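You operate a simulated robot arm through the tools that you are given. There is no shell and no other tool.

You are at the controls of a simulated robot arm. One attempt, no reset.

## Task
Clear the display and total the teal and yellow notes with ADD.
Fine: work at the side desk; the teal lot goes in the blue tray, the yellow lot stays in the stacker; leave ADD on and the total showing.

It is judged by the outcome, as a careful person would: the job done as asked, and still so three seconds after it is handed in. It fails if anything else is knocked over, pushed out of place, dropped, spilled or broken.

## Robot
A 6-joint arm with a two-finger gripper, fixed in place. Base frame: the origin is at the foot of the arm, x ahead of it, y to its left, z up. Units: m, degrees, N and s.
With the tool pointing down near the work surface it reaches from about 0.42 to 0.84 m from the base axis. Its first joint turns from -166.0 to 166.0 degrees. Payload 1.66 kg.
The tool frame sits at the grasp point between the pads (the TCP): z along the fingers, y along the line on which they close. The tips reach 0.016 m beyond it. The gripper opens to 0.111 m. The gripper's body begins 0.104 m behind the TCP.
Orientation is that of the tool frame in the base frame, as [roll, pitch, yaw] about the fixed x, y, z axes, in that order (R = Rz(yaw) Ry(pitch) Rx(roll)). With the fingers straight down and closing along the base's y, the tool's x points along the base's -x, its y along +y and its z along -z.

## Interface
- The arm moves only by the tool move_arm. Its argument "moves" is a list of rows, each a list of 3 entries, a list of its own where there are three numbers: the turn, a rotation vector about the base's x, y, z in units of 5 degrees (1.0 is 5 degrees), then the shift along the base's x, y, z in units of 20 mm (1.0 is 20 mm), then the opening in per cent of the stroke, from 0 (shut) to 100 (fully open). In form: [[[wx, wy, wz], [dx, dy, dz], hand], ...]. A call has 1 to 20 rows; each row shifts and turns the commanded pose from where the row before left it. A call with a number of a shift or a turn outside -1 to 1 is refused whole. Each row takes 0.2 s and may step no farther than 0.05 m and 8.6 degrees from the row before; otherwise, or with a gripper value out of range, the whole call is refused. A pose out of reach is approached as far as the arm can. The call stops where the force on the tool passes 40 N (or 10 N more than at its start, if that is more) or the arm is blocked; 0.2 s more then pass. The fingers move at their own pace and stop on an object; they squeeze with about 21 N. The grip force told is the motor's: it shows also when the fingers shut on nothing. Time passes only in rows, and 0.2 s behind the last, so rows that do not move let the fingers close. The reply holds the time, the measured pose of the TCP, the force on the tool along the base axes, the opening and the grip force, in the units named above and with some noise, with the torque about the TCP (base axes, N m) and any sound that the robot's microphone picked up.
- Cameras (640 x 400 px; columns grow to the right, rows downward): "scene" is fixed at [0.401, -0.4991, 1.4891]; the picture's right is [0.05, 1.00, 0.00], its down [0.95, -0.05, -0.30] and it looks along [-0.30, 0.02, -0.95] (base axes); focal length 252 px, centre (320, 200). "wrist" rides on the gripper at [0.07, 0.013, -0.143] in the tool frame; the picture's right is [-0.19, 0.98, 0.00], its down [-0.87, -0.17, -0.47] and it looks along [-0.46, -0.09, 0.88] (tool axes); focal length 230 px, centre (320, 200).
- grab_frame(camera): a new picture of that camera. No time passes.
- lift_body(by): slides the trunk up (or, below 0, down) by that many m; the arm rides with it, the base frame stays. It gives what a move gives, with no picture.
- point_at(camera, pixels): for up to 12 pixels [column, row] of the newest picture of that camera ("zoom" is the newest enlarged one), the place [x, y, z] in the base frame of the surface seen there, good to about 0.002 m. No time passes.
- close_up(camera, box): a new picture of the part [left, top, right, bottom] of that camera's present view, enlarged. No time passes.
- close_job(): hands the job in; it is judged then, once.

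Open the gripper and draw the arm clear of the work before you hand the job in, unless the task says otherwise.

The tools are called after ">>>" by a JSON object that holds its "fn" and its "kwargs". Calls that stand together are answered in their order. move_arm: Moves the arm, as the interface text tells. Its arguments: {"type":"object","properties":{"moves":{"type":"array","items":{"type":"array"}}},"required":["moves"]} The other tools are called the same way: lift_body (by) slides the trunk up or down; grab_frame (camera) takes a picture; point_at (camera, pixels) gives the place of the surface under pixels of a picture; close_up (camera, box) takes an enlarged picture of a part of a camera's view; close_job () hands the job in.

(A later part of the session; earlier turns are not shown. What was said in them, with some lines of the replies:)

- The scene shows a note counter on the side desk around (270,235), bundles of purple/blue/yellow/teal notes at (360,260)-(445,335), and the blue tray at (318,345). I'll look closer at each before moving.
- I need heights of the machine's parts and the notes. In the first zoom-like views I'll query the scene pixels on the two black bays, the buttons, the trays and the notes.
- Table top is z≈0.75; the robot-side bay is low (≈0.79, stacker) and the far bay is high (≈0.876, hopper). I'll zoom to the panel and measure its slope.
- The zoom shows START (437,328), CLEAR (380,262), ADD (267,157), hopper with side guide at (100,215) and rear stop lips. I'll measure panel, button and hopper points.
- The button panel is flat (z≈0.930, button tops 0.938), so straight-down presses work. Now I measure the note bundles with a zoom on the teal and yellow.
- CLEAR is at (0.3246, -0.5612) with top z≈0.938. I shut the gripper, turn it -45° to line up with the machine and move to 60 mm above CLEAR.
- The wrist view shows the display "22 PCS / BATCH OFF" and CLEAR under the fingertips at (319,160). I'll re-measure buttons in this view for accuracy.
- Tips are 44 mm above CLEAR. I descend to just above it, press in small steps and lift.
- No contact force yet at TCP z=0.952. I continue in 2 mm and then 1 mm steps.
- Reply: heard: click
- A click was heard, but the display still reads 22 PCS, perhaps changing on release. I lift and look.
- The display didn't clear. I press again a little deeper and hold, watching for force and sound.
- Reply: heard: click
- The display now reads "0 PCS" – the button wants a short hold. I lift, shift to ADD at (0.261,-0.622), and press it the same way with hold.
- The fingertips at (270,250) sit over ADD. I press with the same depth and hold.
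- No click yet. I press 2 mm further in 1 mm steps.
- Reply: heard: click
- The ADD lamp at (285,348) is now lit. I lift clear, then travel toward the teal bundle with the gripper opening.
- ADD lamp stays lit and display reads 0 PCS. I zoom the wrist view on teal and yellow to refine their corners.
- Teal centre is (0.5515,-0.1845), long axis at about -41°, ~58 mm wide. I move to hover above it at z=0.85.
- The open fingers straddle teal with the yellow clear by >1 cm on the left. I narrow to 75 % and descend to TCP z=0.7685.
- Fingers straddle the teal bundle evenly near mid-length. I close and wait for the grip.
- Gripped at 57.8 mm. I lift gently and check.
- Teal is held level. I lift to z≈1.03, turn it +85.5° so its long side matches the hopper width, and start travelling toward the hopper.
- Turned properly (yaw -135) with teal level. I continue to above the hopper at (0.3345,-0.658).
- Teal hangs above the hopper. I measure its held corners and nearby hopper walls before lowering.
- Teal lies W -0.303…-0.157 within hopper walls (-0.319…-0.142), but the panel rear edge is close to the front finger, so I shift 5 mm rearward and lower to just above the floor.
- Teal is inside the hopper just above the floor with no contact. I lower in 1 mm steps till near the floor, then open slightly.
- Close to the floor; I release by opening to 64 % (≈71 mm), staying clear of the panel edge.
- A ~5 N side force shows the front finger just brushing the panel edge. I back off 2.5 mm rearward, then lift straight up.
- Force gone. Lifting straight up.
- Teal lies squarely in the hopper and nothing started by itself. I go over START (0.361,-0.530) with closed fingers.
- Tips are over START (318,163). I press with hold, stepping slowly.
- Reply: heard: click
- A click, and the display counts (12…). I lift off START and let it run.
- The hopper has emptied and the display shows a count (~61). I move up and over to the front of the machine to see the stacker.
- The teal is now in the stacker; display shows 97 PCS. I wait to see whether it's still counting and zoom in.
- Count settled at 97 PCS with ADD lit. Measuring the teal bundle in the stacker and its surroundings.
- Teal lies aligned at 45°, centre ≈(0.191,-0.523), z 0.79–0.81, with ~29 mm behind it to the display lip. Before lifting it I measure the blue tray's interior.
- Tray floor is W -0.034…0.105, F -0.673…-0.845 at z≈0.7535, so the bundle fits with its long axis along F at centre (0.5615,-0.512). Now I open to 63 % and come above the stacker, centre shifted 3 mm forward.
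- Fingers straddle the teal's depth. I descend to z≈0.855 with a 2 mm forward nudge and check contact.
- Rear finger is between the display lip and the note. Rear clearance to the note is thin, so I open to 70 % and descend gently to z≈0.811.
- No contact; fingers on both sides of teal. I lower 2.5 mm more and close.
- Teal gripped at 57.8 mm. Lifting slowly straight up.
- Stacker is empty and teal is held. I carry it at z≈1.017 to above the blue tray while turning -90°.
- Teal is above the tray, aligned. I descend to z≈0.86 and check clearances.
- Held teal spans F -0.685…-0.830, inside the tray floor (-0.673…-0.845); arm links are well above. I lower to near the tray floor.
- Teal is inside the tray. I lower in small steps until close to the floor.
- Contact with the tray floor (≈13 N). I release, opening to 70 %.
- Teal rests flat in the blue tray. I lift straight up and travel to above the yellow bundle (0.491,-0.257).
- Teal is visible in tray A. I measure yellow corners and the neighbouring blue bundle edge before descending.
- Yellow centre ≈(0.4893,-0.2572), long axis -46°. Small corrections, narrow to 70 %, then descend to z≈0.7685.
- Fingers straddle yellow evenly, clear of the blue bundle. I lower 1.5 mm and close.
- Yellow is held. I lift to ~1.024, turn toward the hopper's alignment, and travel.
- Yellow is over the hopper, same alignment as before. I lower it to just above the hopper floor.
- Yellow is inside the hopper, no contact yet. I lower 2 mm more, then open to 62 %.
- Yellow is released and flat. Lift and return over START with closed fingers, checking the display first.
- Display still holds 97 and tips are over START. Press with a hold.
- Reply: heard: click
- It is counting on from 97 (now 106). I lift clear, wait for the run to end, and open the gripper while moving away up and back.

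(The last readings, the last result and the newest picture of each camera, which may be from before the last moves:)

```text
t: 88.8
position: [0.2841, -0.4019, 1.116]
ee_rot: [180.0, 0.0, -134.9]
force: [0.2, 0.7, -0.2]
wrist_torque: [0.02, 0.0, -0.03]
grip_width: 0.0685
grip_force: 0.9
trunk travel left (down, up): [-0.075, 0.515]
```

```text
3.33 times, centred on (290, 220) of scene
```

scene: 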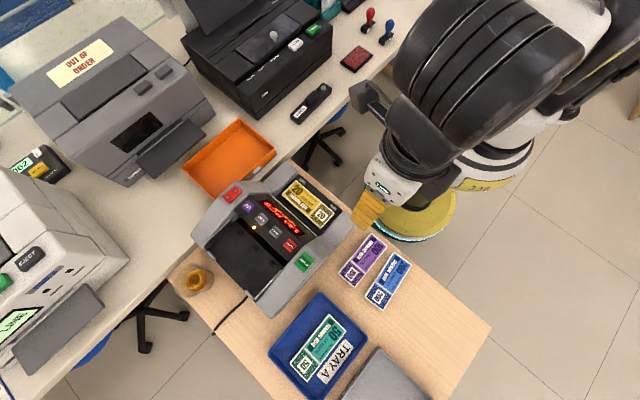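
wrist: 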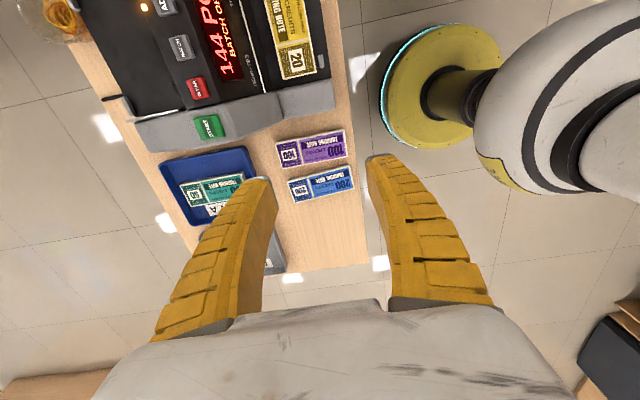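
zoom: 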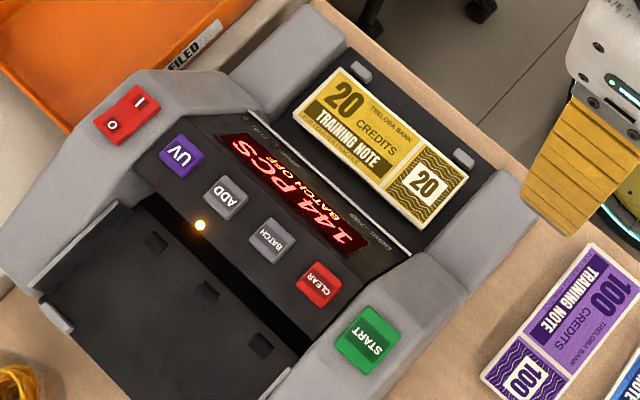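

Shows 144 PCS, ADD lit, yellow in the stacker. I wait 3 s, drifting a little further up and away, to confirm it's final.

>>> {"fn": "move_arm", "kwargs": {"moves": [[[0, 0, 0], [0, 0.8, 0.5], 80], [[0, 0, 0], [0, 0.8, 0.5], 80], [[0, 0, 0], [0, 0.8, 0.5], 80], [[0, 0, 0], [0, 0, 0], 80], [[0, 0, 0], [0, 0, 0], 80], [[0, 0, 0], [0, 0, 0], 80], [[0, 0, 0], [0, 0, 0], 80], [[0, 0, 0], [0, 0, 0], 80], [[0, 0, 0], [0, 0, 0], 80], [[0, 0, 0], [0, 0, 0], 80], [[0, 0, 0], [0, 0, 0], 80], [[0, 0, 0], [0, 0, 0], 80], [[0, 0, 0], [0, 0, 0], 80], [[0, 0, 0], [0, 0, 0], 80], [[0, 0, 0], [0, 0, 0], 80], [[0, 0, 0], [0, 0, 0], 80]]}}

>>> {"fn": "grab_frame", "kwargs": {"camera": "scene"}}

>>> {"fn": "close_up", "kwargs": {"camera": "scene", "box": [220, 160, 360, 280]}}

>>> {"fn": "close_up", "kwargs": {"camera": "scene", "box": [260, 285, 380, 400]}}

```text
t: 92.2
position: [0.2827, -0.3524, 1.1457]
ee_rot: [179.9, 0.0, -135.0]
force: [-0.5, -0.8, 0.6]
wrist_torque: [0.0, -0.01, -0.01]
grip_width: 0.0897
grip_force: 0.8
trunk travel left (down, up): [-0.075, 0.515]
```

```text
taken
```

scene: 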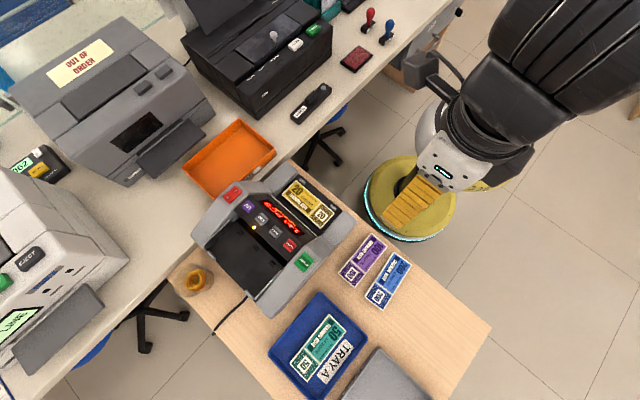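

```text
3.33 times, centred on (290, 220) of scene
```

zoom: 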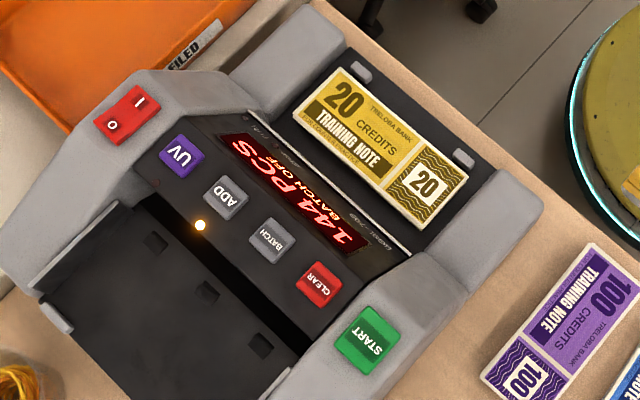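

```text
3.48 times, centred on (320, 342) of scene
```

zoom: 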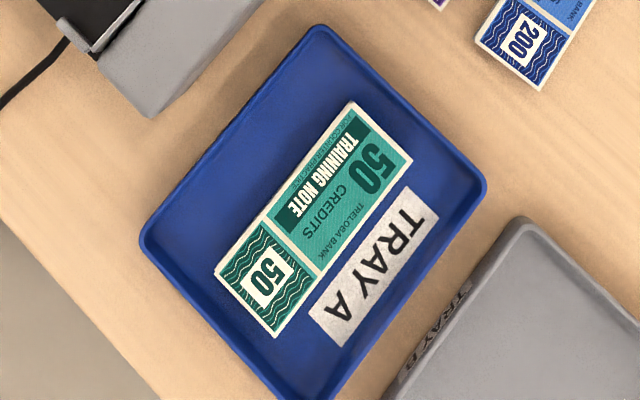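

The total is steady at 144 PCS and the ADD lamp is lit. Teal lies in the blue tray, yellow is in the stacker, everything else is in place, and the arm is clear with the gripper open. Handing in.

>>> {"fn": "close_job", "kwargs": {}}

```text
The job is handed in.
```

The teal and yellow notes are totalled: the display was holding steady at 144 PCS when I handed the job in, with the ADD lamp lit.

- **Counting:** I cleared the display to 0 and switched ADD on. The teal lot then counted 97, and the yellow lot brought the total to 144.
- **Notes:** The teal lot is flat in the blue tray (Tray A). The yellow lot is in the stacker and the hopper is empty.
- **Contact:** A finger lightly brushed the counter's panel edge while I was releasing the teal notes in the hopper. I backed off straight away, and nothing moved.
- **Everything else:** The purple and blue notes and the rest of the desk look undisturbed. The gripper is open and the arm is clear of the work.
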